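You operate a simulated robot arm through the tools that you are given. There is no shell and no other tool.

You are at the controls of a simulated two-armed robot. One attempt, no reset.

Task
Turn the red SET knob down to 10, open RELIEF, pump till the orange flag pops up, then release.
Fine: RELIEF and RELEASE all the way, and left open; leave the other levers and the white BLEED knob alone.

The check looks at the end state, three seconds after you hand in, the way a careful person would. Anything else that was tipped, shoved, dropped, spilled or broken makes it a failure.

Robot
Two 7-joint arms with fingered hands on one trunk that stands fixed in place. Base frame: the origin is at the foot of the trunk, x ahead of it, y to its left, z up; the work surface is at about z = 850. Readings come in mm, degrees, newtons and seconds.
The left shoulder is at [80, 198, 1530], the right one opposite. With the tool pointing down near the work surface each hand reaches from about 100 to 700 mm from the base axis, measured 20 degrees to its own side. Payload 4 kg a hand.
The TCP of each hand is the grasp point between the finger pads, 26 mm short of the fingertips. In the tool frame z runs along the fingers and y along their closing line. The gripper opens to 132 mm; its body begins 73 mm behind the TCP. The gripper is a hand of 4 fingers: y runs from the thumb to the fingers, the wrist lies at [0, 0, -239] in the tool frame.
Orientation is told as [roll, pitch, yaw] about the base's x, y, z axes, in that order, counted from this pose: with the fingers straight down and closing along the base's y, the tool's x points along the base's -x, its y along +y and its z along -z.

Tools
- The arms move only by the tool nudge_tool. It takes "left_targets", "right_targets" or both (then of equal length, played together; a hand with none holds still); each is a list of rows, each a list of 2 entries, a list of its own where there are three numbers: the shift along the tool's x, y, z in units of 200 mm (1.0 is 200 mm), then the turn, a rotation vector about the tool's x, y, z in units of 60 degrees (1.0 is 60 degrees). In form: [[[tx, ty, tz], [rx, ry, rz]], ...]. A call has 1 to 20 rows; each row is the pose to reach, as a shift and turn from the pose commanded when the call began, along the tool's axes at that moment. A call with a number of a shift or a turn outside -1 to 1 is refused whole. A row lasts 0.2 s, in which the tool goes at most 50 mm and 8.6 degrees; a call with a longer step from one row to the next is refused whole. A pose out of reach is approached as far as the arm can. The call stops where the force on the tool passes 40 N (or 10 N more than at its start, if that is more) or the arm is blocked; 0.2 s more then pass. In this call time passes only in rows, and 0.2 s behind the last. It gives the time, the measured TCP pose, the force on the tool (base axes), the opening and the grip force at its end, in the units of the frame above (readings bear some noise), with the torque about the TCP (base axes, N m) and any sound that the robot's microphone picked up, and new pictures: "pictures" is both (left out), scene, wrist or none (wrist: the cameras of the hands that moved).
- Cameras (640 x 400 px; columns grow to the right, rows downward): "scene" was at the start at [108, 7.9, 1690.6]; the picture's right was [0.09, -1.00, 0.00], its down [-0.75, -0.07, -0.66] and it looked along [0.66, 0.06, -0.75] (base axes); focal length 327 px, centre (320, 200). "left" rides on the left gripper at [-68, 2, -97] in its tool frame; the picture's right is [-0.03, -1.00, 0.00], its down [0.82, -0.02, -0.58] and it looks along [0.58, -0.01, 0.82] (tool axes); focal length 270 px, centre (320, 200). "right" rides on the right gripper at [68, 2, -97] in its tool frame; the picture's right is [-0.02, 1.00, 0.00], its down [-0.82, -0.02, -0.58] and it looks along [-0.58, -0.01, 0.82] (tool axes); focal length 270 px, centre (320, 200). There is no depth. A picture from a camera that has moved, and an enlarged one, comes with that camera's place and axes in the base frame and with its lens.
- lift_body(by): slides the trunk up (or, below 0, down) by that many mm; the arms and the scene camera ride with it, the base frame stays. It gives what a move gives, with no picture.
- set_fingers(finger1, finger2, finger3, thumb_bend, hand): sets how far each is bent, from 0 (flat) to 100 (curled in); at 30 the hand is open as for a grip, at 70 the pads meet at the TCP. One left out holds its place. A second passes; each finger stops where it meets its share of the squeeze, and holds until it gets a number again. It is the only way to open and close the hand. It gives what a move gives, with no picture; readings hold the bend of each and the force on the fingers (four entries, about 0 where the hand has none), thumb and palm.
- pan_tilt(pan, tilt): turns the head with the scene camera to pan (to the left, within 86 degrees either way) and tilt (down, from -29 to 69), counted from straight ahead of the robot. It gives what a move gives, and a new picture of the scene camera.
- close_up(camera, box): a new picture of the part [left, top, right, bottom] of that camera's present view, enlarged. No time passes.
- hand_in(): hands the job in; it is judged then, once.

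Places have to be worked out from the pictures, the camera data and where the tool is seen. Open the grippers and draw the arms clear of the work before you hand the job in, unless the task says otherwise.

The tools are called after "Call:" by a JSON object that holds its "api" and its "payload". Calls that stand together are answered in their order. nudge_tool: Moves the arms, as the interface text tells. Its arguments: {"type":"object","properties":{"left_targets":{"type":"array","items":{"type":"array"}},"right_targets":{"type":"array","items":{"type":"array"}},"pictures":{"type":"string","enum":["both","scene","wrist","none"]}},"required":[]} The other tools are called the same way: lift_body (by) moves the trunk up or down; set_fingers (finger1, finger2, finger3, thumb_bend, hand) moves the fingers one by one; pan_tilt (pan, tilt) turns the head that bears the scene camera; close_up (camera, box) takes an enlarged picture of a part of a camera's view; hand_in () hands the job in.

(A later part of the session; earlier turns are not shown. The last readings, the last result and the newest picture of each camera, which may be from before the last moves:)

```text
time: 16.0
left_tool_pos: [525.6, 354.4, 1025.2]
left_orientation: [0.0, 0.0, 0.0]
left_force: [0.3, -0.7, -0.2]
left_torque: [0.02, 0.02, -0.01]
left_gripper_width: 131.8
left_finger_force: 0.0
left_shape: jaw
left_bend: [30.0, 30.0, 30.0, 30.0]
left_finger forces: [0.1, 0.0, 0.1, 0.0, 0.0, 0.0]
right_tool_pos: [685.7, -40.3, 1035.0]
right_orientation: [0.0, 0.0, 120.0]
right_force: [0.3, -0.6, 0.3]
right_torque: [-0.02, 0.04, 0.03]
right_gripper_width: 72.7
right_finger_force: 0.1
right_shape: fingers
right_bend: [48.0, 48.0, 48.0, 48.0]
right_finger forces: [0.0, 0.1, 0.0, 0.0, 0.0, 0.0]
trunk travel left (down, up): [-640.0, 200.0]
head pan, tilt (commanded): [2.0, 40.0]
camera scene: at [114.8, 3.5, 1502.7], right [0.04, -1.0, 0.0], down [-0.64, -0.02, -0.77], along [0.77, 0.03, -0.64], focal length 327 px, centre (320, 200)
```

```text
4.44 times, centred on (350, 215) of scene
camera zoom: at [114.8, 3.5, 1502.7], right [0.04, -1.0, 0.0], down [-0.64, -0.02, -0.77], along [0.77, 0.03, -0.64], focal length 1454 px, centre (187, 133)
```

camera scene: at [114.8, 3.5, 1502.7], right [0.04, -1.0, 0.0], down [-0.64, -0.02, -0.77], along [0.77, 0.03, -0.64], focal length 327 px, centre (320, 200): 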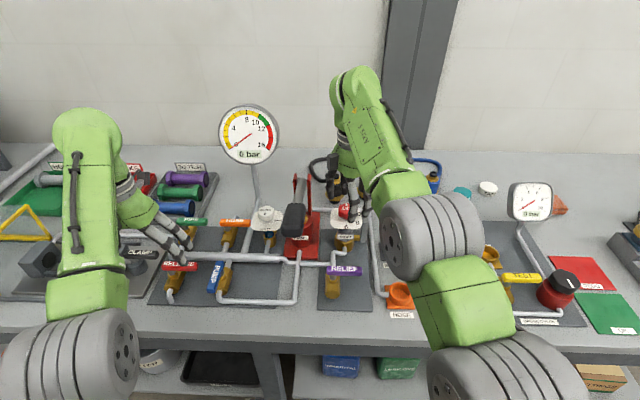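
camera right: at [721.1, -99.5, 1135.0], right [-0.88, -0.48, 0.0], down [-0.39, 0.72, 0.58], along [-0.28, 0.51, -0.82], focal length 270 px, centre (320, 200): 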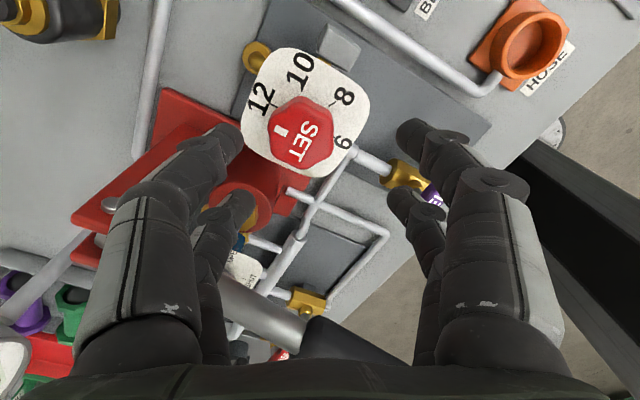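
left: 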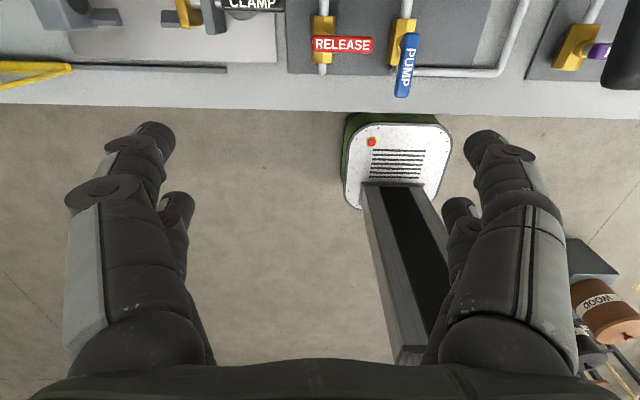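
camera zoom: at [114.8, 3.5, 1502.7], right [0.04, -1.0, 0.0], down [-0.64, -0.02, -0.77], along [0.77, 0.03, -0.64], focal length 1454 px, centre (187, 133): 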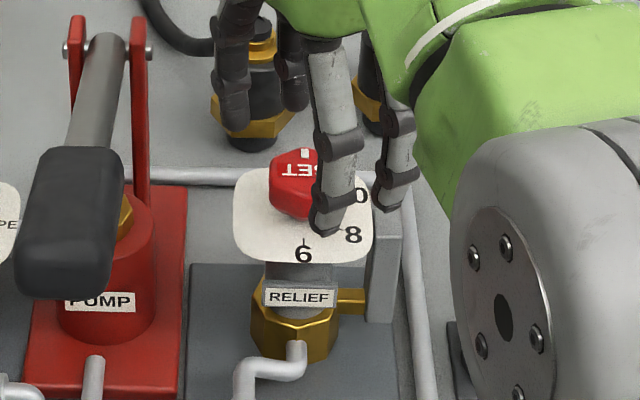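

The knob centre works out at (700.3, −40.6); the tool stands at (686.6, −39.9). I shift over to it at this height and check.

Call:
{"api": "nudge_tool", "payload": {"right_targets": [[[0.019, -0.029, 0], [0, 0, 0]], [[0.0373, -0.0575, 0], [0, 0, 0]], [[0.0373, -0.0575, 0], [0, 0, 0]], [[0.0373, -0.0575, 0], [0, 0, 0]]]}}

Call:
{"api": "close_up", "payload": {"camera": "right", "box": [220, 60, 420, 230]}}

Call:
{"api": "close_up", "payload": {"camera": "scene", "box": [320, 170, 380, 260]}}

```text
time: 17.0
left_tool_pos: [527.3, 354.7, 1025.2]
left_orientation: [0.0, 0.0, 0.0]
left_force: [-0.1, 0.5, -0.5]
left_torque: [-0.01, -0.01, 0.01]
left_gripper_width: 131.8
left_finger_force: 0.0
left_shape: jaw
left_bend: [30.0, 30.0, 30.0, 30.0]
left_finger forces: [0.0, 0.0, 0.0, 0.0, 0.0, 0.0]
right_tool_pos: [698.2, -40.0, 1034.3]
right_orientation: [0.0, 0.1, 120.0]
right_force: [-0.2, 0.3, -0.1]
right_torque: [0.02, -0.02, 0.01]
right_gripper_width: 72.9
right_finger_force: 0.1
right_shape: fingers
right_bend: [48.0, 48.0, 48.0, 48.0]
right_finger forces: [0.1, 0.1, 0.0, 0.0, 0.0, 0.0]
trunk travel left (down, up): [-640.0, 200.0]
head pan, tilt (commanded): [2.0, 40.0]
camera scene: at [115.1, 3.5, 1502.7], right [0.04, -1.0, 0.0], down [-0.64, -0.02, -0.77], along [0.77, 0.03, -0.64], focal length 327 px, centre (320, 200)
camera right: at [732.8, -100.1, 1131.0], right [-0.88, -0.48, 0.0], down [-0.39, 0.72, 0.58], along [-0.28, 0.51, -0.82], focal length 270 px, centre (320, 200)
```

scene: 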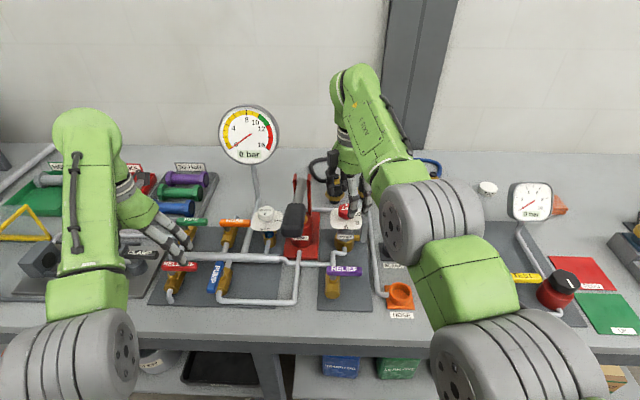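
right: 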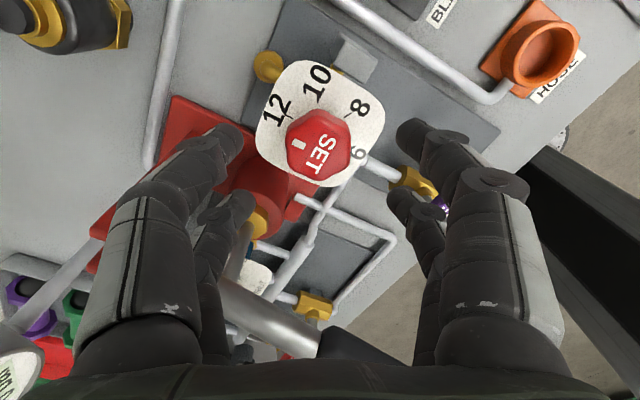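

```text
2.35 times, centred on (320, 145) of right
camera zoom: at [732.8, -100.1, 1131.0], right [-0.88, -0.48, 0.0], down [-0.39, 0.72, 0.58], along [-0.28, 0.51, -0.82], focal length 636 px, centre (320, 329)
```

zoom: 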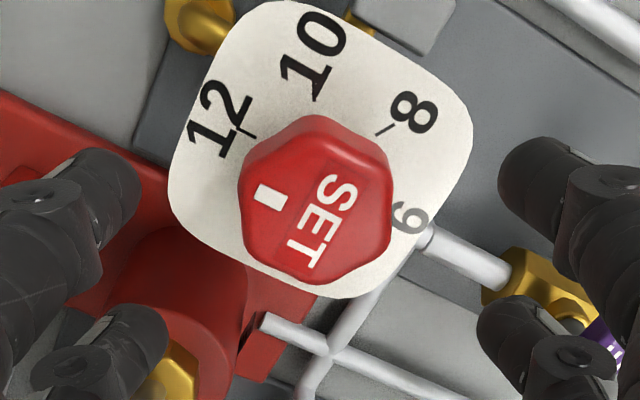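

```text
4.44 times, centred on (350, 215) of scene
camera zoom: at [115.1, 3.5, 1502.7], right [0.04, -1.0, 0.0], down [-0.64, -0.02, -0.77], along [0.77, 0.03, -0.64], focal length 1454 px, centre (187, 133)
```

zoom: 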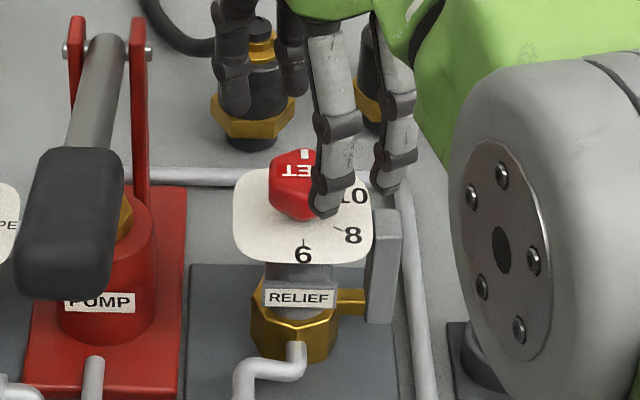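

The tool axis is within about 2 mm of the knob axis; fingertips hang about 30 mm below the TCP. I correct 1 mm and descend 40 mm around the knob.

Call:
{"api": "nudge_tool", "payload": {"right_targets": [[[-0.003, 0.004, 0.05], [0, 0, 0]], [[-0.003, 0.004, 0.1], [0, 0, 0]], [[-0.003, 0.004, 0.15], [0, 0, 0]], [[-0.003, 0.004, 0.2], [0, 0, 0]], [[-0.003, 0.004, 0.2], [0, 0, 0]]]}}

Call:
{"api": "close_up", "payload": {"camera": "scene", "box": [320, 170, 380, 260]}}

Call:
{"api": "close_up", "payload": {"camera": "right", "box": [170, 60, 470, 260]}}

```text
time: 18.2
left_tool_pos: [527.7, 353.5, 1026.2]
left_orientation: [0.0, -0.1, 0.0]
left_force: [-0.9, -0.2, 0.0]
left_torque: [-0.01, 0.01, 0.01]
left_gripper_width: 132.0
left_finger_force: 0.1
left_shape: jaw
left_bend: [30.0, 30.0, 30.0, 30.0]
left_finger forces: [0.0, 0.0, 0.1, 0.0, 0.1, 0.1]
right_tool_pos: [696.7, -40.5, 994.3]
right_orientation: [0.1, 0.0, 120.0]
right_force: [1.1, 0.0, -0.3]
right_torque: [0.01, -0.01, 0.02]
right_gripper_width: 73.0
right_finger_force: 0.1
right_shape: fingers
right_bend: [48.0, 48.0, 48.0, 48.0]
right_finger forces: [0.0, 0.1, 0.0, 0.0, 0.1, 0.0]
trunk travel left (down, up): [-640.0, 200.0]
head pan, tilt (commanded): [2.0, 40.0]
camera scene: at [114.9, 3.5, 1502.7], right [0.04, -1.0, 0.0], down [-0.64, -0.02, -0.77], along [0.77, 0.03, -0.64], focal length 327 px, centre (320, 200)
camera right: at [730.8, -100.1, 1090.8], right [-0.88, -0.48, 0.0], down [-0.39, 0.72, 0.58], along [-0.28, 0.51, -0.82], focal length 270 px, centre (320, 200)
```

scene: 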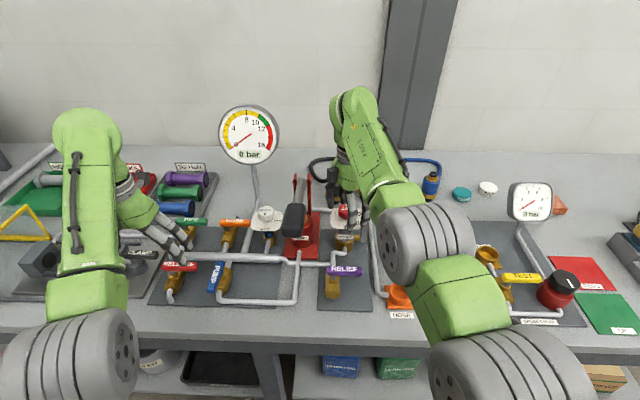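
right: 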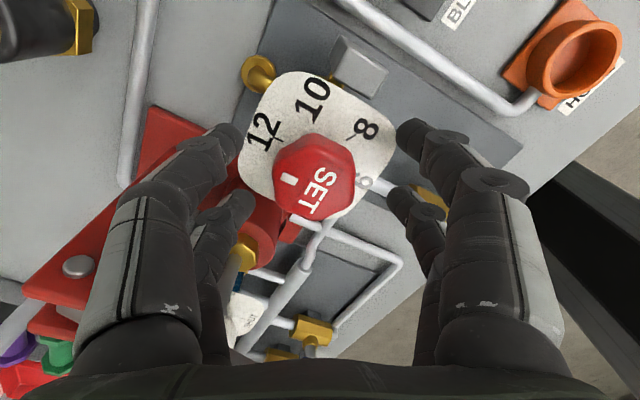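

```text
4.44 times, centred on (350, 215) of scene
camera zoom: at [114.9, 3.5, 1502.7], right [0.04, -1.0, 0.0], down [-0.64, -0.02, -0.77], along [0.77, 0.03, -0.64], focal length 1454 px, centre (187, 133)
```

zoom: 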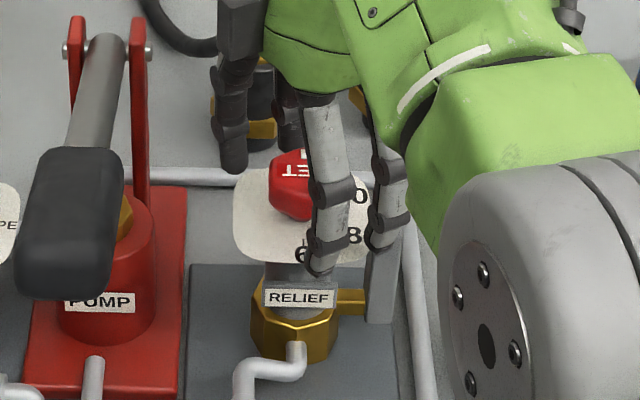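

```text
2.00 times, centred on (320, 160) of right
camera zoom: at [730.8, -100.1, 1090.8], right [-0.88, -0.48, 0.0], down [-0.39, 0.72, 0.58], along [-0.28, 0.51, -0.82], focal length 541 px, centre (320, 280)
```

zoom: 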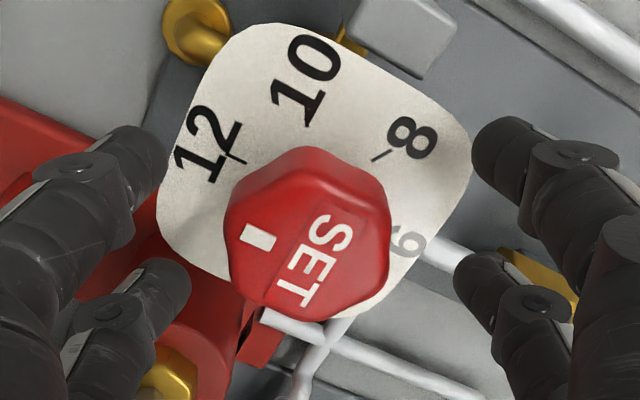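

The hand is centred on the knob (axis in view within ~1 mm) and the tips are about z 965, below the knob top and above the dial plate. I close all four digits on the knob.

Call:
{"api": "set_fingers", "payload": {"hand": "right", "finger1": 66, "finger2": 66, "finger3": 66, "thumb_bend": 66}}

Call:
{"api": "close_up", "payload": {"camera": "right", "box": [170, 60, 470, 260]}}

Call:
{"api": "close_up", "payload": {"camera": "scene", "box": [320, 170, 380, 260]}}

```text
time: 19.2
left_tool_pos: [526.4, 354.3, 1024.3]
left_orientation: [-0.1, 0.0, 0.0]
left_force: [0.5, -0.2, 0.0]
left_torque: [0.01, 0.06, 0.0]
left_gripper_width: 131.9
left_finger_force: 0.0
left_shape: jaw
left_bend: [30.0, 30.0, 30.0, 30.0]
left_finger forces: [0.1, 0.0, 0.0, 0.0, 0.0, 0.0]
right_tool_pos: [698.5, -39.0, 993.7]
right_orientation: [0.0, 0.0, 120.1]
right_force: [3.2, 1.3, -0.2]
right_torque: [0.0, -0.06, -0.01]
right_gripper_width: 23.5
right_finger_force: 5.1
right_shape: fingers
right_bend: [64.0, 65.0, 63.0, 64.0]
right_finger forces: [1.8, 1.1, 2.4, 0.0, 4.6, 0.0]
trunk travel left (down, up): [-640.0, 200.0]
head pan, tilt (commanded): [2.0, 40.0]
```

```text
2.00 times, centred on (320, 160) of right
camera zoom: at [731.6, -99.7, 1090.6], right [-0.88, -0.48, 0.0], down [-0.39, 0.72, 0.58], along [-0.28, 0.51, -0.82], focal length 541 px, centre (320, 280)
```

zoom: 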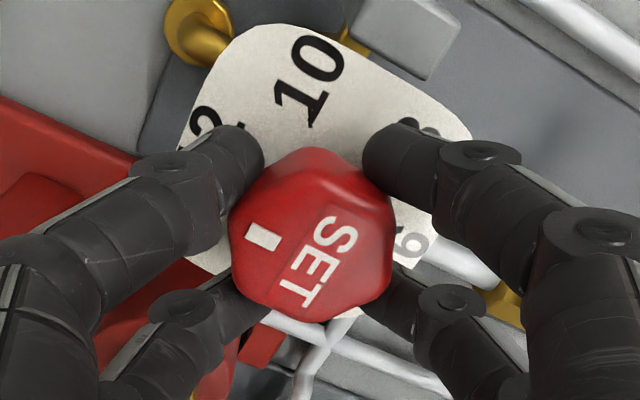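

```text
4.44 times, centred on (350, 215) of scene
camera zoom: at [116.0, 3.9, 1502.7], right [0.04, -1.0, 0.0], down [-0.64, -0.02, -0.77], along [0.77, 0.03, -0.64], focal length 1454 px, centre (187, 133)
```

zoom: 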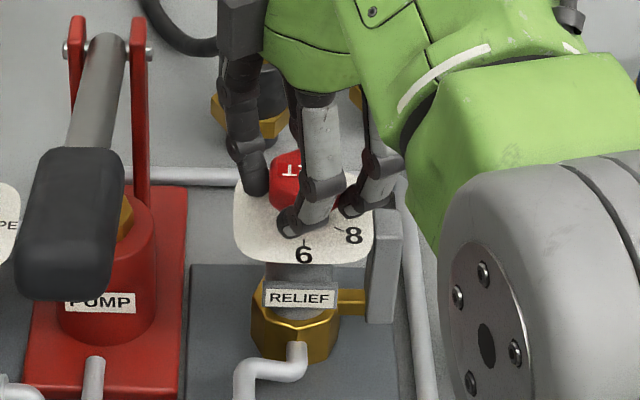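

All four digits touch the knob with a light squeeze (about 5 N). I squeeze more before turning.

Call:
{"api": "set_fingers", "payload": {"hand": "right", "finger1": 78, "finger2": 78, "finger3": 78, "thumb_bend": 78}}

Call:
{"api": "close_up", "payload": {"camera": "right", "box": [170, 60, 470, 260]}}

```text
time: 20.2
left_tool_pos: [527.7, 354.9, 1024.2]
left_orientation: [0.1, 0.1, 0.1]
left_force: [0.0, 0.3, 0.1]
left_torque: [0.03, -0.02, 0.01]
left_gripper_width: 131.8
left_finger_force: 0.1
left_shape: jaw
left_bend: [30.0, 30.0, 30.0, 30.0]
left_finger forces: [0.0, 0.1, 0.1, 0.1, 0.0, 0.0]
right_tool_pos: [698.7, -39.4, 992.4]
right_orientation: [0.1, 0.0, 120.2]
right_force: [5.1, 3.3, -3.8]
right_torque: [0.06, -0.07, -0.01]
right_gripper_width: 19.6
right_finger_force: 21.5
right_shape: fingers
right_bend: [67.0, 69.0, 66.0, 67.0]
right_finger forces: [7.8, 10.8, 6.8, 0.0, 16.5, 0.1]
trunk travel left (down, up): [-640.0, 200.0]
head pan, tilt (commanded): [2.0, 40.0]
```

```text
2.00 times, centred on (320, 160) of right
camera zoom: at [732.4, -99.4, 1089.7], right [-0.88, -0.48, 0.0], down [-0.39, 0.72, 0.58], along [-0.28, 0.51, -0.82], focal length 541 px, centre (320, 280)
```

zoom: 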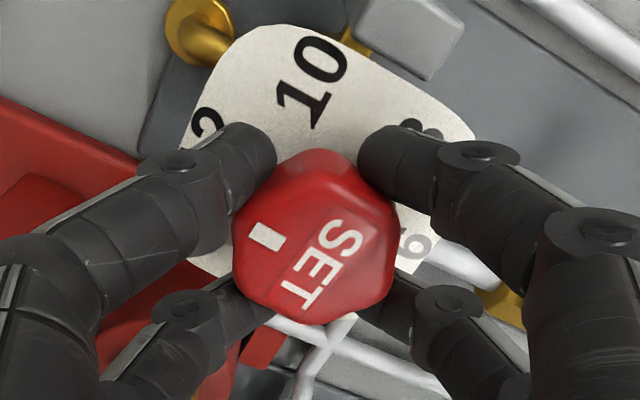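

Firm grip (about 21 N). I turn clockwise by 30° first and check that the knob follows.

Call:
{"api": "nudge_tool", "payload": {"right_targets": [[[0, 0, 0], [0, 0, 0.1]], [[0, 0, 0], [0, 0, 0.2]], [[0, 0, 0], [0, 0, 0.3]], [[0, 0, 0], [0, 0, 0.4]], [[0, 0, 0], [0, 0, 0.5]], [[0, 0, 0], [0, 0, 0.5]]]}}

Call:
{"api": "close_up", "payload": {"camera": "right", "box": [170, 60, 470, 260]}}

```text
time: 21.6
left_tool_pos: [528.7, 355.7, 1023.6]
left_orientation: [-0.1, 0.0, 0.1]
left_force: [0.4, -0.3, 0.5]
left_torque: [0.01, -0.02, 0.01]
left_gripper_width: 131.9
left_finger_force: 0.0
left_shape: jaw
left_bend: [30.0, 30.0, 30.0, 30.0]
left_finger forces: [0.0, 0.0, 0.0, 0.0, 0.0, 0.0]
right_tool_pos: [698.9, -39.7, 992.8]
right_orientation: [0.1, 0.1, 89.9]
right_force: [4.6, 6.0, -5.5]
right_torque: [0.14, -0.06, 0.01]
right_gripper_width: 18.7
right_finger_force: 20.7
right_shape: fingers
right_bend: [67.0, 68.0, 66.0, 67.0]
right_finger forces: [7.7, 12.8, 7.3, 0.1, 14.0, 0.0]
trunk travel left (down, up): [-640.0, 200.0]
head pan, tilt (commanded): [2.0, 40.0]
camera scene: at [117.1, 4.7, 1502.5], right [0.04, -1.0, 0.0], down [-0.64, -0.02, -0.76], along [0.76, 0.03, -0.64], focal length 327 px, centre (320, 200)
camera right: at [698.5, -107.2, 1090.0], right [-1.0, 0.03, 0.0], down [0.02, 0.82, 0.58], along [0.01, 0.58, -0.82], focal length 270 px, centre (320, 200)
```

scene: 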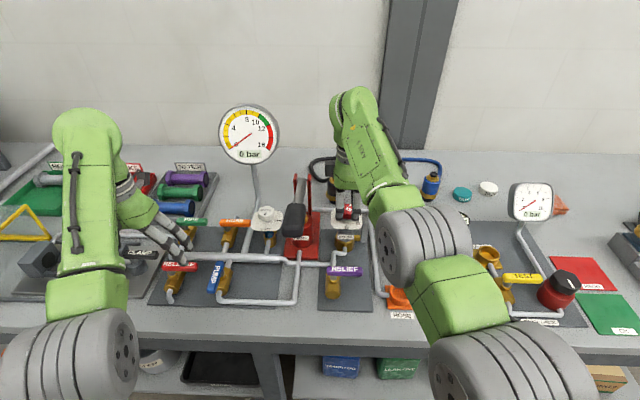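
right: 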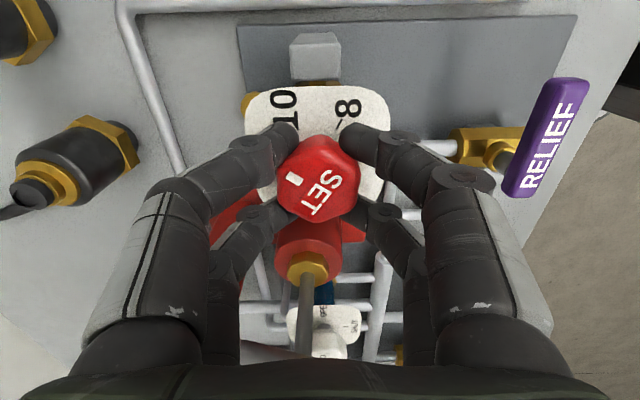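

```text
2.00 times, centred on (320, 160) of right
camera zoom: at [698.5, -107.2, 1090.0], right [-1.0, 0.03, 0.0], down [0.02, 0.82, 0.58], along [0.01, 0.58, -0.82], focal length 541 px, centre (320, 280)
```

zoom: 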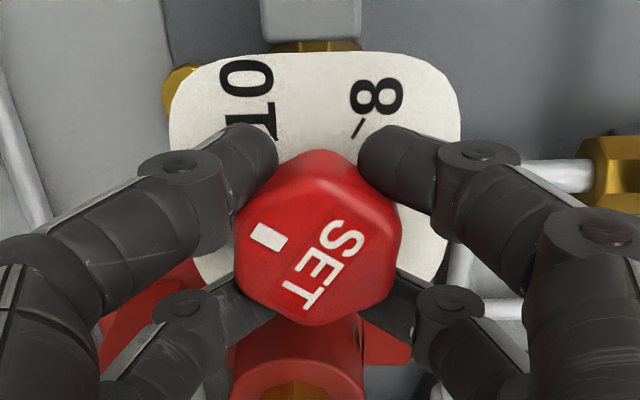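

The knob follows exactly with the hand, now halfway (11). I turn the other 30°.

Call:
{"api": "nudge_tool", "payload": {"right_targets": [[[0, 0, 0], [0, 0, 0.1]], [[0, 0, 0], [0, 0, 0.2]], [[0, 0, 0], [0, 0, 0.3]], [[0, 0, 0], [0, 0, 0.4]], [[0, 0, 0], [0, 0, 0.5]], [[0, 0, 0], [0, 0, 0.5]]]}}

Call:
{"api": "close_up", "payload": {"camera": "right", "box": [220, 80, 420, 230]}}

```text
time: 23.0
left_tool_pos: [528.4, 354.1, 1023.7]
left_orientation: [0.0, 0.2, 0.0]
left_force: [-0.1, 0.5, -0.4]
left_torque: [-0.01, 0.03, 0.0]
left_gripper_width: 131.7
left_finger_force: 0.1
left_shape: jaw
left_bend: [30.0, 30.0, 30.0, 30.0]
left_finger forces: [0.0, 0.0, 0.1, 0.0, 0.1, 0.1]
right_tool_pos: [699.5, -38.5, 991.8]
right_orientation: [0.1, 0.2, 60.1]
right_force: [6.5, 7.3, -8.0]
right_torque: [0.22, -0.07, -0.01]
right_gripper_width: 18.2
right_finger_force: 22.0
right_shape: fingers
right_bend: [67.0, 68.0, 66.0, 68.0]
right_finger forces: [8.0, 14.6, 7.9, 0.0, 13.2, 0.0]
trunk travel left (down, up): [-640.0, 200.0]
head pan, tilt (commanded): [2.0, 40.0]
camera scene: at [118.2, 5.1, 1502.5], right [0.04, -1.0, 0.0], down [-0.64, -0.02, -0.76], along [0.76, 0.03, -0.64], focal length 327 px, centre (320, 200)
camera right: at [665.4, -97.3, 1090.3], right [-0.85, 0.52, 0.0], down [0.43, 0.7, 0.58], along [0.3, 0.49, -0.82], focal length 270 px, centre (320, 200)
```

scene: 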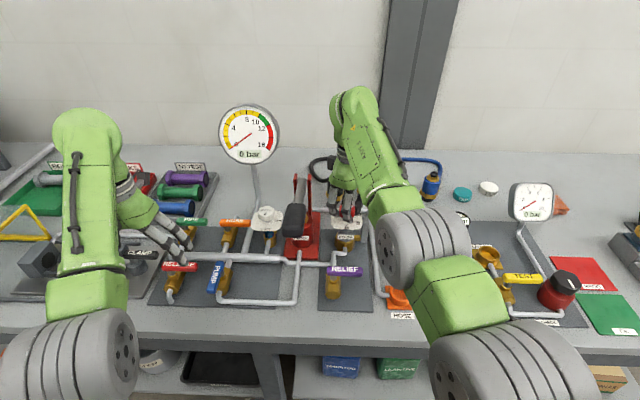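
right: 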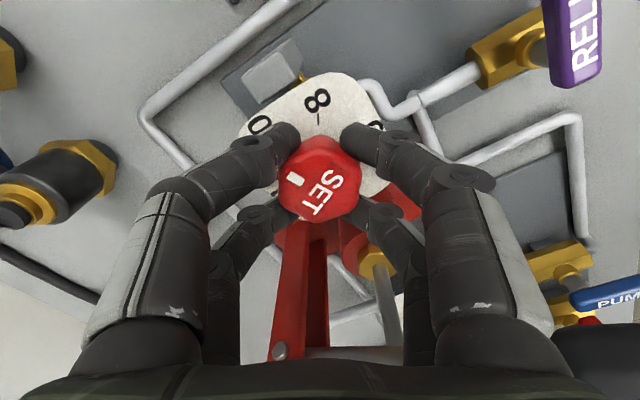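

```text
2.67 times, centred on (320, 155) of right
camera zoom: at [665.4, -97.3, 1090.3], right [-0.85, 0.52, 0.0], down [0.43, 0.7, 0.58], along [0.3, 0.49, -0.82], focal length 721 px, centre (320, 320)
```

zoom: 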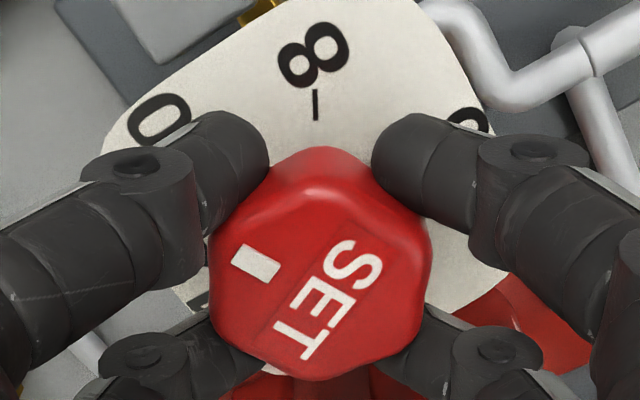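

The hand has turned −60° with the knob held. I open the fingers symmetrically and then rise to check the mark.

Call:
{"api": "set_fingers", "payload": {"hand": "right", "finger1": 50, "finger2": 50, "finger3": 50, "thumb_bend": 50}}

Call:
{"api": "nudge_tool", "payload": {"right_targets": [[[0, 0, -0.1], [0, 0, 0]], [[0, 0, -0.2], [0, 0, 0]], [[0, 0, -0.35], [0, 0, 0]], [[0, 0, -0.5], [0, 0, 0]], [[0, 0, -0.5], [0, 0, 0]]]}}

Call:
{"api": "close_up", "payload": {"camera": "right", "box": [260, 60, 380, 160]}}

Call:
{"api": "close_up", "payload": {"camera": "scene", "box": [320, 180, 380, 260]}}

```text
time: 24.0
left_tool_pos: [527.2, 352.9, 1024.1]
left_orientation: [0.0, -0.1, 0.0]
left_force: [0.0, -0.9, 0.3]
left_torque: [-0.02, 0.05, 0.02]
left_gripper_width: 131.8
left_finger_force: 0.1
left_shape: jaw
left_bend: [30.0, 30.0, 30.0, 30.0]
left_finger forces: [0.0, 0.0, 0.1, 0.1, 0.0, 0.0]
right_tool_pos: [696.9, -41.5, 995.6]
right_orientation: [0.0, 0.1, 60.0]
right_force: [0.4, 0.1, -0.1]
right_torque: [-0.02, -0.03, -0.01]
right_gripper_width: 65.4
right_finger_force: 0.1
right_shape: fingers
right_bend: [50.0, 50.0, 50.0, 50.0]
right_finger forces: [0.1, 0.0, 0.0, 0.1, 0.0, 0.1]
trunk travel left (down, up): [-640.0, 200.0]
head pan, tilt (commanded): [2.0, 40.0]
```

```text
time: 25.2
left_tool_pos: [528.3, 353.7, 1025.5]
left_orientation: [0.1, 0.0, 0.0]
left_force: [0.2, -0.7, -0.4]
left_torque: [0.0, -0.01, 0.01]
left_gripper_width: 131.8
left_finger_force: 0.2
left_shape: jaw
left_bend: [30.0, 30.0, 30.0, 30.0]
left_finger forces: [0.0, 0.0, 0.0, 0.1, 0.0, 0.0]
right_tool_pos: [697.4, -41.6, 1095.7]
right_orientation: [0.0, 0.0, 60.1]
right_force: [0.1, 0.1, 0.9]
right_torque: [-0.02, 0.02, 0.0]
right_gripper_width: 65.4
right_finger_force: 0.0
right_shape: fingers
right_bend: [50.0, 50.0, 50.0, 50.0]
right_finger forces: [0.0, 0.0, 0.0, 0.0, 0.0, 0.0]
trunk travel left (down, up): [-640.0, 200.0]
head pan, tilt (commanded): [2.0, 40.0]
camera scene: at [115.1, 3.4, 1502.7], right [0.04, -1.0, 0.0], down [-0.64, -0.02, -0.77], along [0.77, 0.03, -0.64], focal length 327 px, centre (320, 200)
camera right: at [662.6, -98.8, 1192.4], right [-0.85, 0.52, 0.0], down [0.43, 0.7, 0.58], along [0.3, 0.49, -0.82], focal length 270 px, centre (320, 200)
```

scene: 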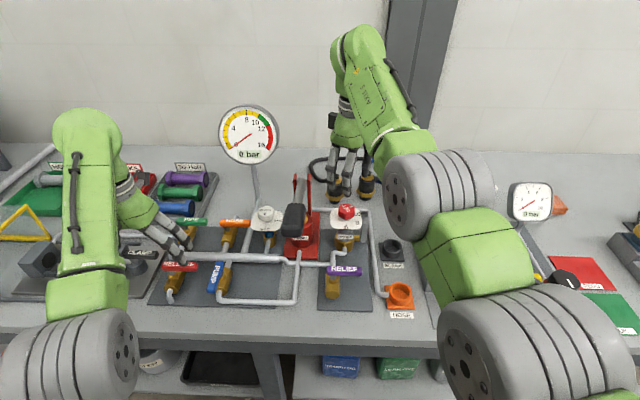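
right: 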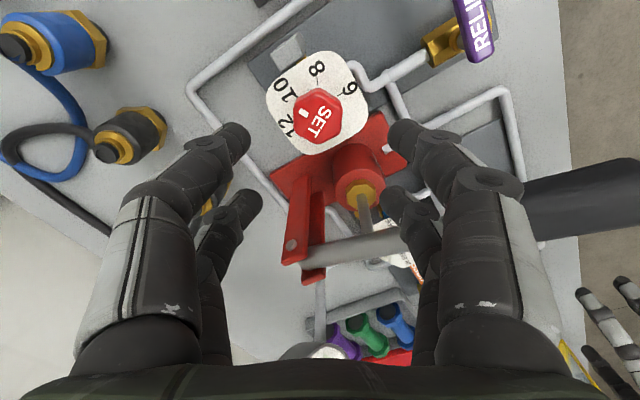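

```text
4.00 times, centred on (320, 110) of right
camera zoom: at [662.6, -98.8, 1192.4], right [-0.85, 0.52, 0.0], down [0.43, 0.7, 0.58], along [0.3, 0.49, -0.82], focal length 1081 px, centre (320, 560)
```

zoom: 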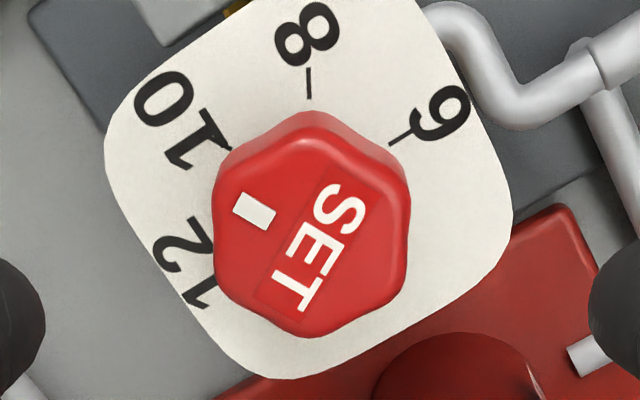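

```text
5.00 times, centred on (350, 220) of scene
camera zoom: at [115.1, 3.4, 1502.7], right [0.04, -1.0, 0.0], down [-0.64, -0.02, -0.77], along [0.77, 0.03, -0.64], focal length 1636 px, centre (170, 100)
```

zoom: 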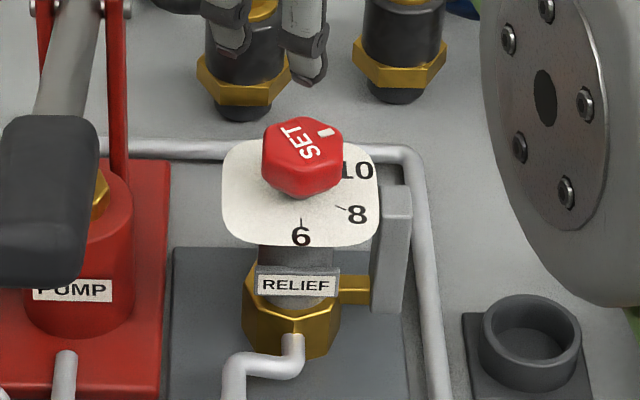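

The mark now lies at −60.8° from +x against 10's −60°, so SET reads 10. Next RELIEF: I close the right fingers into a blunt pusher, turn the hand to close along x and move to a spot behind and above the RELIEF lever.

Call:
{"api": "set_fingers", "payload": {"hand": "right", "finger1": 70, "finger2": 70, "finger3": 70, "thumb_bend": 70}}

Call:
{"api": "nudge_tool", "payload": {"right_targets": [[[0.08, 0.065, 0.0], [0, 0, -0.1]], [[0.16, 0.13, 0.02], [0, 0, -0.2]], [[0.24, 0.195, 0.08], [0, 0, -0.3]], [[0.32, 0.26, 0.15], [0, 0, -0.4]], [[0.409, 0.324, 0.22], [0, 0, -0.5]], [[0.409, 0.324, 0.25], [0, 0, -0.5]], [[0.409, 0.324, 0.25], [0, 0, -0.5]]]}}

Call:
{"api": "close_up", "payload": {"camera": "scene", "box": [300, 200, 400, 310]}}

```text
time: 26.2
left_tool_pos: [526.4, 353.5, 1024.3]
left_orientation: [0.0, 0.0, 0.0]
left_force: [-1.2, -0.2, 0.5]
left_torque: [0.0, 0.01, 0.0]
left_gripper_width: 131.8
left_finger_force: 0.1
left_shape: jaw
left_bend: [30.0, 30.0, 30.0, 30.0]
left_finger forces: [0.0, 0.1, 0.1, 0.0, 0.0, 0.1]
right_tool_pos: [696.6, -40.5, 1094.2]
right_orientation: [-0.1, 0.0, 60.1]
right_force: [-0.6, 0.4, 0.5]
right_torque: [0.0, 0.02, -0.05]
right_gripper_width: 1.5
right_finger_force: 0.1
right_shape: fingers
right_bend: [70.0, 70.0, 70.0, 70.0]
right_finger forces: [0.0, 0.0, 0.1, 0.1, 0.0, 0.0]
trunk travel left (down, up): [-640.0, 200.0]
head pan, tilt (commanded): [2.0, 40.0]
```

```text
time: 27.8
left_tool_pos: [527.0, 353.5, 1024.8]
left_orientation: [0.1, 0.1, -0.1]
left_force: [0.5, -0.5, 0.6]
left_torque: [0.0, -0.03, -0.03]
left_gripper_width: 131.8
left_finger_force: 0.0
left_shape: jaw
left_bend: [30.0, 30.0, 30.0, 30.0]
left_finger forces: [0.1, 0.1, 0.0, 0.0, 0.0, 0.1]
right_tool_pos: [599.0, -77.4, 1044.4]
right_orientation: [0.0, -0.1, 90.1]
right_force: [0.0, -0.1, 0.4]
right_torque: [-0.01, 0.0, 0.0]
right_gripper_width: 1.4
right_finger_force: 0.0
right_shape: fingers
right_bend: [70.0, 70.0, 70.0, 70.0]
right_finger forces: [0.0, 0.0, 0.0, 0.0, 0.0, 0.0]
trunk travel left (down, up): [-640.0, 200.0]
head pan, tilt (commanded): [2.0, 40.0]
camera scene: at [115.4, 3.6, 1502.7], right [0.04, -1.0, 0.0], down [-0.64, -0.02, -0.77], along [0.77, 0.03, -0.64], focal length 327 px, centre (320, 200)
camera right: at [598.8, -145.8, 1141.3], right [-1.0, 0.02, 0.0], down [0.02, 0.82, 0.58], along [0.01, 0.58, -0.82], focal length 270 px, centre (320, 200)
```

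scene: 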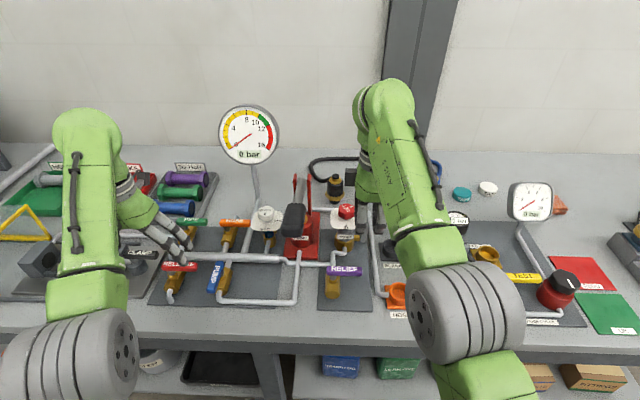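
right: 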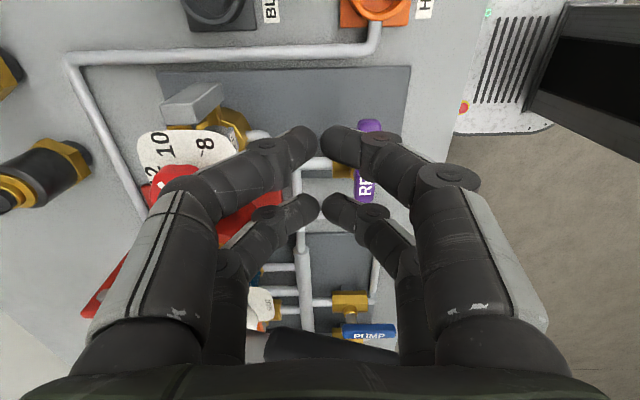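

```text
3.64 times, centred on (350, 255) of scene
camera zoom: at [115.4, 3.6, 1502.7], right [0.04, -1.0, 0.0], down [-0.64, -0.02, -0.77], along [0.77, 0.03, -0.64], focal length 1190 px, centre (211, 0)
```

zoom: 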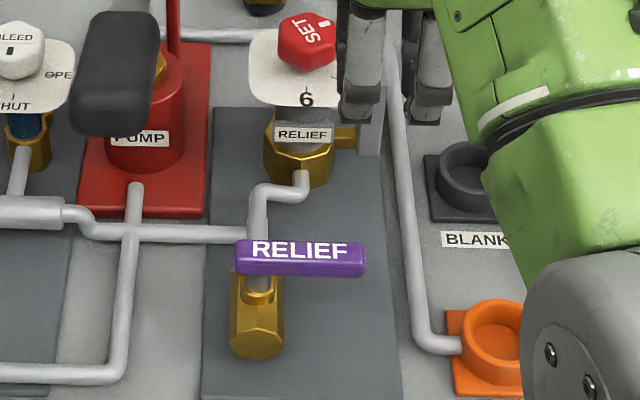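

The RELIEF lever spans about y +7…−77 at x 551–571, z 918–935, with pivot near (561, −8). I put the closed fingertips at (606, −72) behind it and come down to tip height ≈ 920.

Call:
{"api": "nudge_tool", "payload": {"right_targets": [[[-0.029, -0.026, 0.1], [0, 0, 0]], [[-0.029, -0.026, 0.2], [0, 0, 0]], [[-0.029, -0.026, 0.3], [0, 0, 0]], [[-0.029, -0.026, 0.4], [0, 0, 0]], [[-0.029, -0.026, 0.48], [0, 0, 0]], [[-0.029, -0.026, 0.48], [0, 0, 0]]]}}

Call:
{"api": "close_up", "payload": {"camera": "scene", "box": [310, 200, 390, 300]}}

```text
time: 29.2
left_tool_pos: [526.4, 354.0, 1025.0]
left_orientation: [0.0, 0.0, 0.1]
left_force: [-0.4, 0.1, -0.5]
left_torque: [0.0, -0.01, 0.0]
left_gripper_width: 131.9
left_finger_force: 0.1
left_shape: jaw
left_bend: [30.0, 30.0, 30.0, 30.0]
left_finger forces: [0.0, 0.0, 0.0, 0.0, 0.1, 0.1]
right_tool_pos: [605.7, -73.5, 949.1]
right_orientation: [0.0, 0.0, 90.0]
right_force: [-0.1, 0.3, -0.1]
right_torque: [0.0, 0.01, 0.01]
right_gripper_width: 1.1
right_finger_force: 0.0
right_shape: fingers
right_bend: [70.0, 70.0, 70.0, 70.0]
right_finger forces: [0.0, 0.0, 0.0, 0.1, 0.1, 0.0]
trunk travel left (down, up): [-640.0, 200.0]
head pan, tilt (commanded): [2.0, 40.0]
camera scene: at [114.6, 3.4, 1502.8], right [0.04, -1.0, 0.0], down [-0.64, -0.02, -0.77], along [0.77, 0.03, -0.64], focal length 327 px, centre (320, 200)
camera right: at [604.1, -141.3, 1044.9], right [-1.0, 0.02, 0.0], down [0.02, 0.82, 0.58], along [0.01, 0.58, -0.82], focal length 270 px, centre (320, 200)
```

scene: 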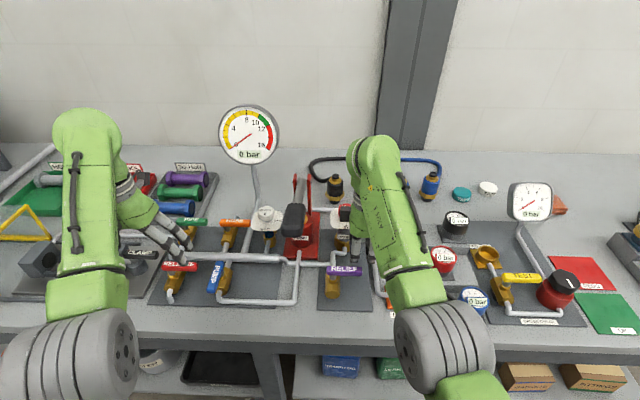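
right: 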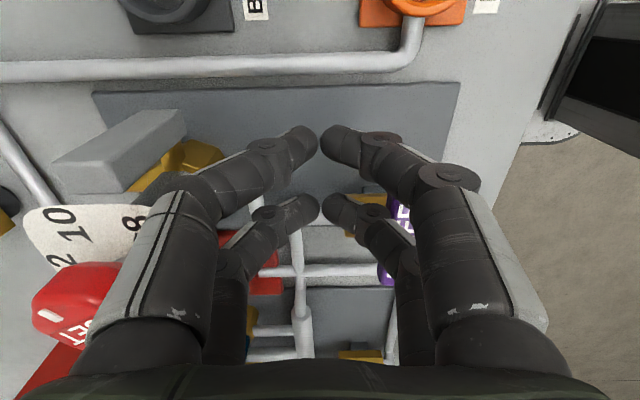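

```text
4.00 times, centred on (350, 250) of scene
camera zoom: at [114.6, 3.4, 1502.8], right [0.04, -1.0, 0.0], down [-0.64, -0.02, -0.77], along [0.77, 0.03, -0.64], focal length 1308 px, centre (200, 0)
```

zoom: 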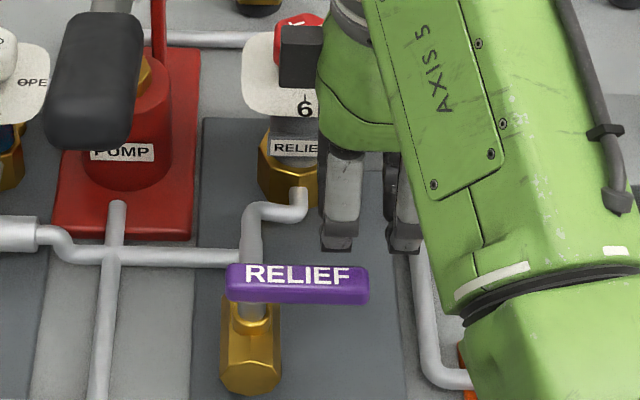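

Tips are beside the lever at the right height with nothing touched. I push toward the robot along the first part of the lever's arc.

Call:
{"api": "nudge_tool", "payload": {"right_targets": [[[0, 0.04, 0], [0, 0, 0]], [[0, 0.08, 0], [0, 0, 0]], [[0.005, 0.11, 0], [0, 0, 0]], [[0.01, 0.14, 0], [0, 0, 0]], [[0.01, 0.17, 0], [0, 0, 0]], [[0.01, 0.1975, 0], [0, 0, 0]], [[0.01, 0.1975, 0], [0, 0, 0]]]}}

Call:
{"api": "close_up", "payload": {"camera": "scene", "box": [310, 200, 390, 300]}}

```text
time: 30.8
left_tool_pos: [526.3, 353.8, 1025.5]
left_orientation: [0.0, 0.0, 0.0]
left_force: [0.1, 0.1, -1.0]
left_torque: [-0.02, 0.03, -0.01]
left_gripper_width: 131.9
left_finger_force: 0.1
left_shape: jaw
left_bend: [30.0, 30.0, 30.0, 30.0]
left_finger forces: [0.1, 0.0, 0.0, 0.0, 0.1, 0.1]
right_tool_pos: [565.4, -72.8, 948.8]
right_orientation: [0.0, -0.1, 90.0]
right_force: [0.3, -0.4, 1.2]
right_torque: [0.01, 0.02, -0.04]
right_gripper_width: 1.3
right_finger_force: 0.5
right_shape: fingers
right_bend: [70.0, 70.0, 70.0, 70.0]
right_finger forces: [0.1, 1.3, 0.0, 0.1, 0.0, 0.0]
trunk travel left (down, up): [-640.0, 200.0]
head pan, tilt (commanded): [2.0, 40.0]
camera scene: at [114.9, 3.5, 1502.8], right [0.04, -1.0, 0.0], down [-0.64, -0.02, -0.77], along [0.77, 0.03, -0.64], focal length 327 px, centre (320, 200)
camera right: at [565.3, -143.6, 1045.8], right [-1.0, 0.02, 0.0], down [0.02, 0.82, 0.58], along [0.01, 0.58, -0.82], focal length 270 px, centre (320, 200)
```

scene: 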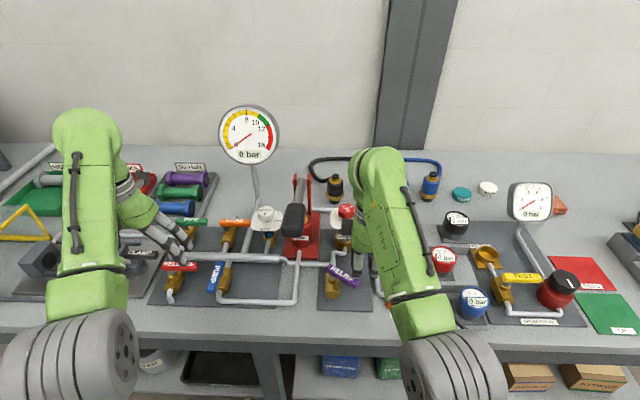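
right: 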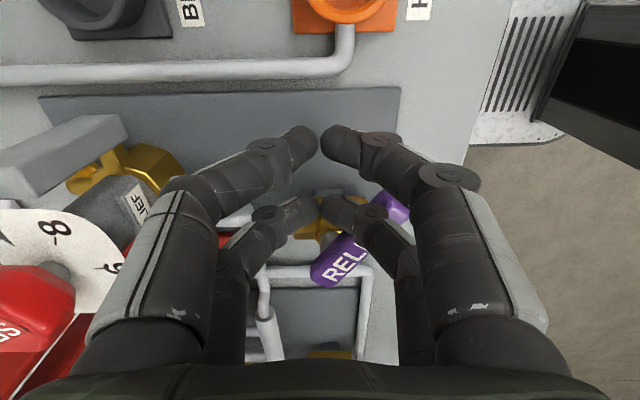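

```text
4.00 times, centred on (350, 250) of scene
camera zoom: at [114.9, 3.5, 1502.8], right [0.04, -1.0, 0.0], down [-0.64, -0.02, -0.77], along [0.77, 0.03, -0.64], focal length 1308 px, centre (200, 0)
```

zoom: 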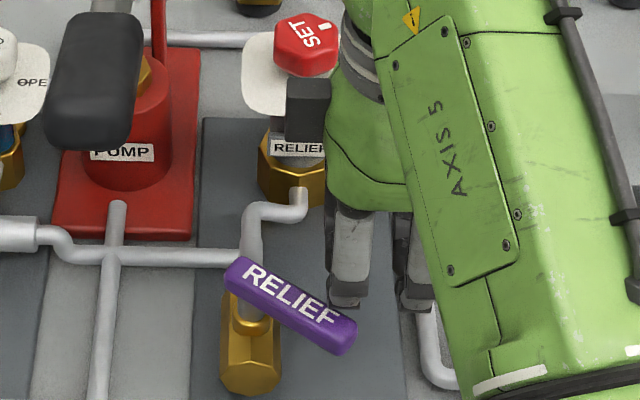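

The lever has swung about 30° under a light push. I follow the rest of the arc toward the full 90°.

Call:
{"api": "nudge_tool", "payload": {"right_targets": [[[-0.0125, 0.0625, 0], [0, 0, 0]], [[-0.045, 0.1225, 0], [0, 0, 0]], [[-0.07, 0.145, 0], [0, 0, 0]], [[-0.095, 0.1675, 0], [0, 0, 0]], [[-0.125, 0.185, 0], [0, 0, 0]], [[-0.1575, 0.1975, 0], [0, 0, 0]], [[-0.1575, 0.1975, 0], [0, 0, 0]]]}}

Call:
{"api": "close_up", "payload": {"camera": "scene", "box": [310, 200, 390, 300]}}

```text
time: 32.4
left_tool_pos: [526.8, 353.0, 1024.6]
left_orientation: [0.0, 0.0, 0.1]
left_force: [-0.3, 0.4, 0.5]
left_torque: [0.0, 0.01, 0.0]
left_gripper_width: 131.8
left_finger_force: 0.1
left_shape: jaw
left_bend: [30.0, 30.0, 30.0, 30.0]
left_finger forces: [0.0, 0.0, 0.0, 0.1, 0.0, 0.0]
right_tool_pos: [526.9, -45.1, 946.9]
right_orientation: [0.0, 0.0, 90.0]
right_force: [0.4, -3.8, 0.1]
right_torque: [-0.02, -0.01, -0.02]
right_gripper_width: 1.4
right_finger_force: 1.2
right_shape: fingers
right_bend: [70.0, 70.0, 70.0, 70.0]
right_finger forces: [0.0, 1.6, 1.7, 0.0, 0.1, 0.0]
trunk travel left (down, up): [-640.0, 200.0]
head pan, tilt (commanded): [2.0, 40.0]
camera scene: at [115.0, 2.4, 1502.7], right [0.04, -1.0, 0.0], down [-0.64, -0.02, -0.77], along [0.77, 0.03, -0.64], focal length 327 px, centre (320, 200)
camera right: at [526.3, -113.0, 1044.1], right [-1.0, 0.03, 0.0], down [0.02, 0.82, 0.58], along [0.01, 0.58, -0.82], focal length 270 px, centre (320, 200)
```

scene: 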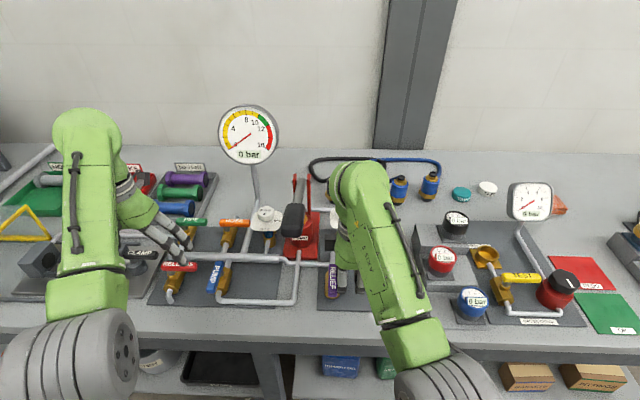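
right: 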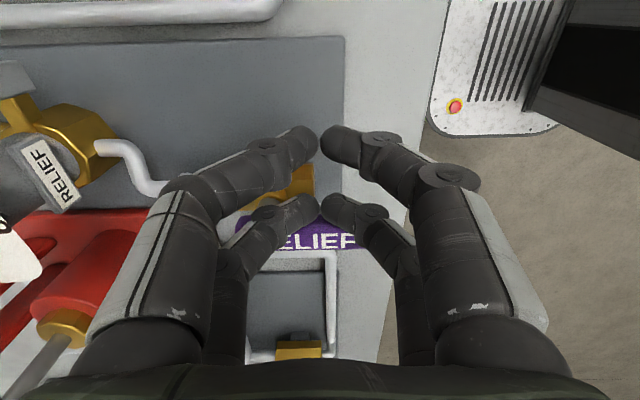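

```text
4.00 times, centred on (350, 250) of scene
camera zoom: at [115.0, 2.4, 1502.7], right [0.04, -1.0, 0.0], down [-0.64, -0.02, -0.77], along [0.77, 0.03, -0.64], focal length 1308 px, centre (200, 0)
```

zoom: 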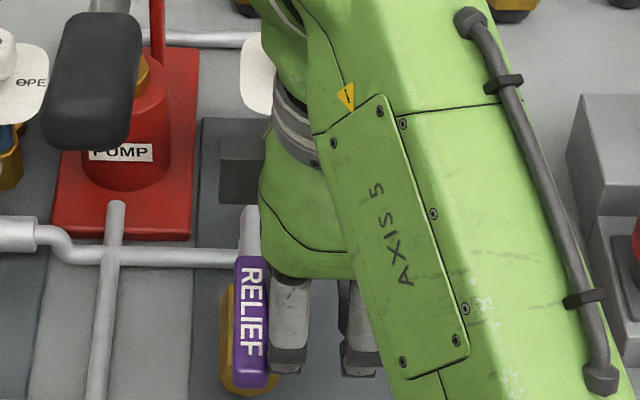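

The lever now lies along the pipe and the push force is starting to rise (about 4 N). I press a few millimetres further toward +y to be sure it is on its stop.

Call:
{"api": "nudge_tool", "payload": {"right_targets": [[[-0.01, 0, 0], [0, 0, 0]], [[-0.02, 0, 0], [0, 0, 0]], [[-0.03, 0, 0], [0, 0, 0]], [[-0.04, 0, 0], [0, 0, 0]], [[-0.05, 0, 0], [0, 0, 0]]], "pictures": "wrist"}}

Call:
{"api": "close_up", "payload": {"camera": "scene", "box": [310, 200, 390, 300]}}

```text
time: 33.6
left_tool_pos: [527.5, 347.5, 1027.6]
left_orientation: [0.4, -0.1, 0.1]
left_force: [0.4, -0.3, -0.2]
left_torque: [-0.01, 0.01, 0.0]
left_gripper_width: 131.8
left_finger_force: 0.0
left_shape: jaw
left_bend: [30.0, 30.0, 30.0, 30.0]
left_finger forces: [0.0, 0.0, 0.0, 0.0, 0.0, 0.0]
right_tool_pos: [527.6, -41.2, 946.6]
right_orientation: [-0.1, 0.2, 89.8]
right_force: [-1.2, -37.4, -0.3]
right_torque: [-0.54, 0.01, -0.07]
right_gripper_width: 1.3
right_finger_force: 18.4
right_shape: fingers
right_bend: [70.0, 70.0, 70.0, 70.0]
right_finger forces: [0.1, 15.7, 21.7, 0.1, 0.1, 0.1]
trunk travel left (down, up): [-640.0, 200.0]
head pan, tilt (commanded): [2.0, 40.0]
camera right: at [526.3, -110.7, 1044.3], right [-1.0, 0.03, 0.0], down [0.02, 0.82, 0.58], along [0.02, 0.58, -0.82], focal length 270 px, centre (320, 200)
```

right: 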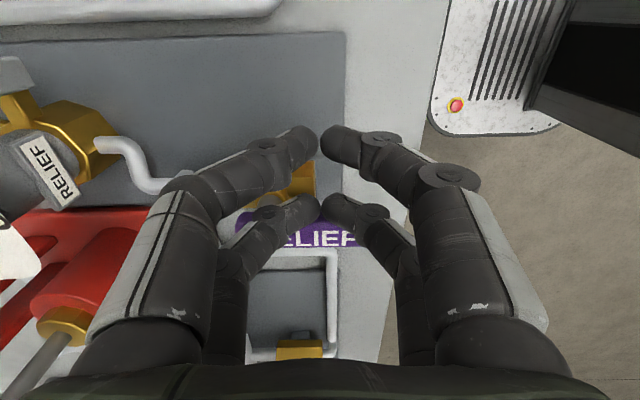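

```text
4.00 times, centred on (350, 250) of scene
camera zoom: at [114.9, -6.6, 1502.7], right [0.03, -1.0, -0.01], down [-0.64, -0.02, -0.77], along [0.77, 0.03, -0.64], focal length 1308 px, centre (200, 0)
```

zoom: 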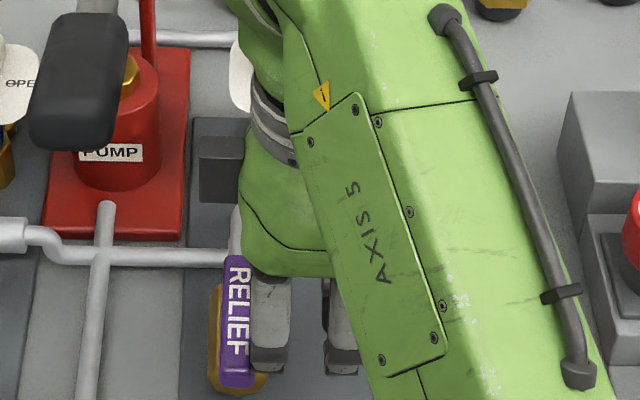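

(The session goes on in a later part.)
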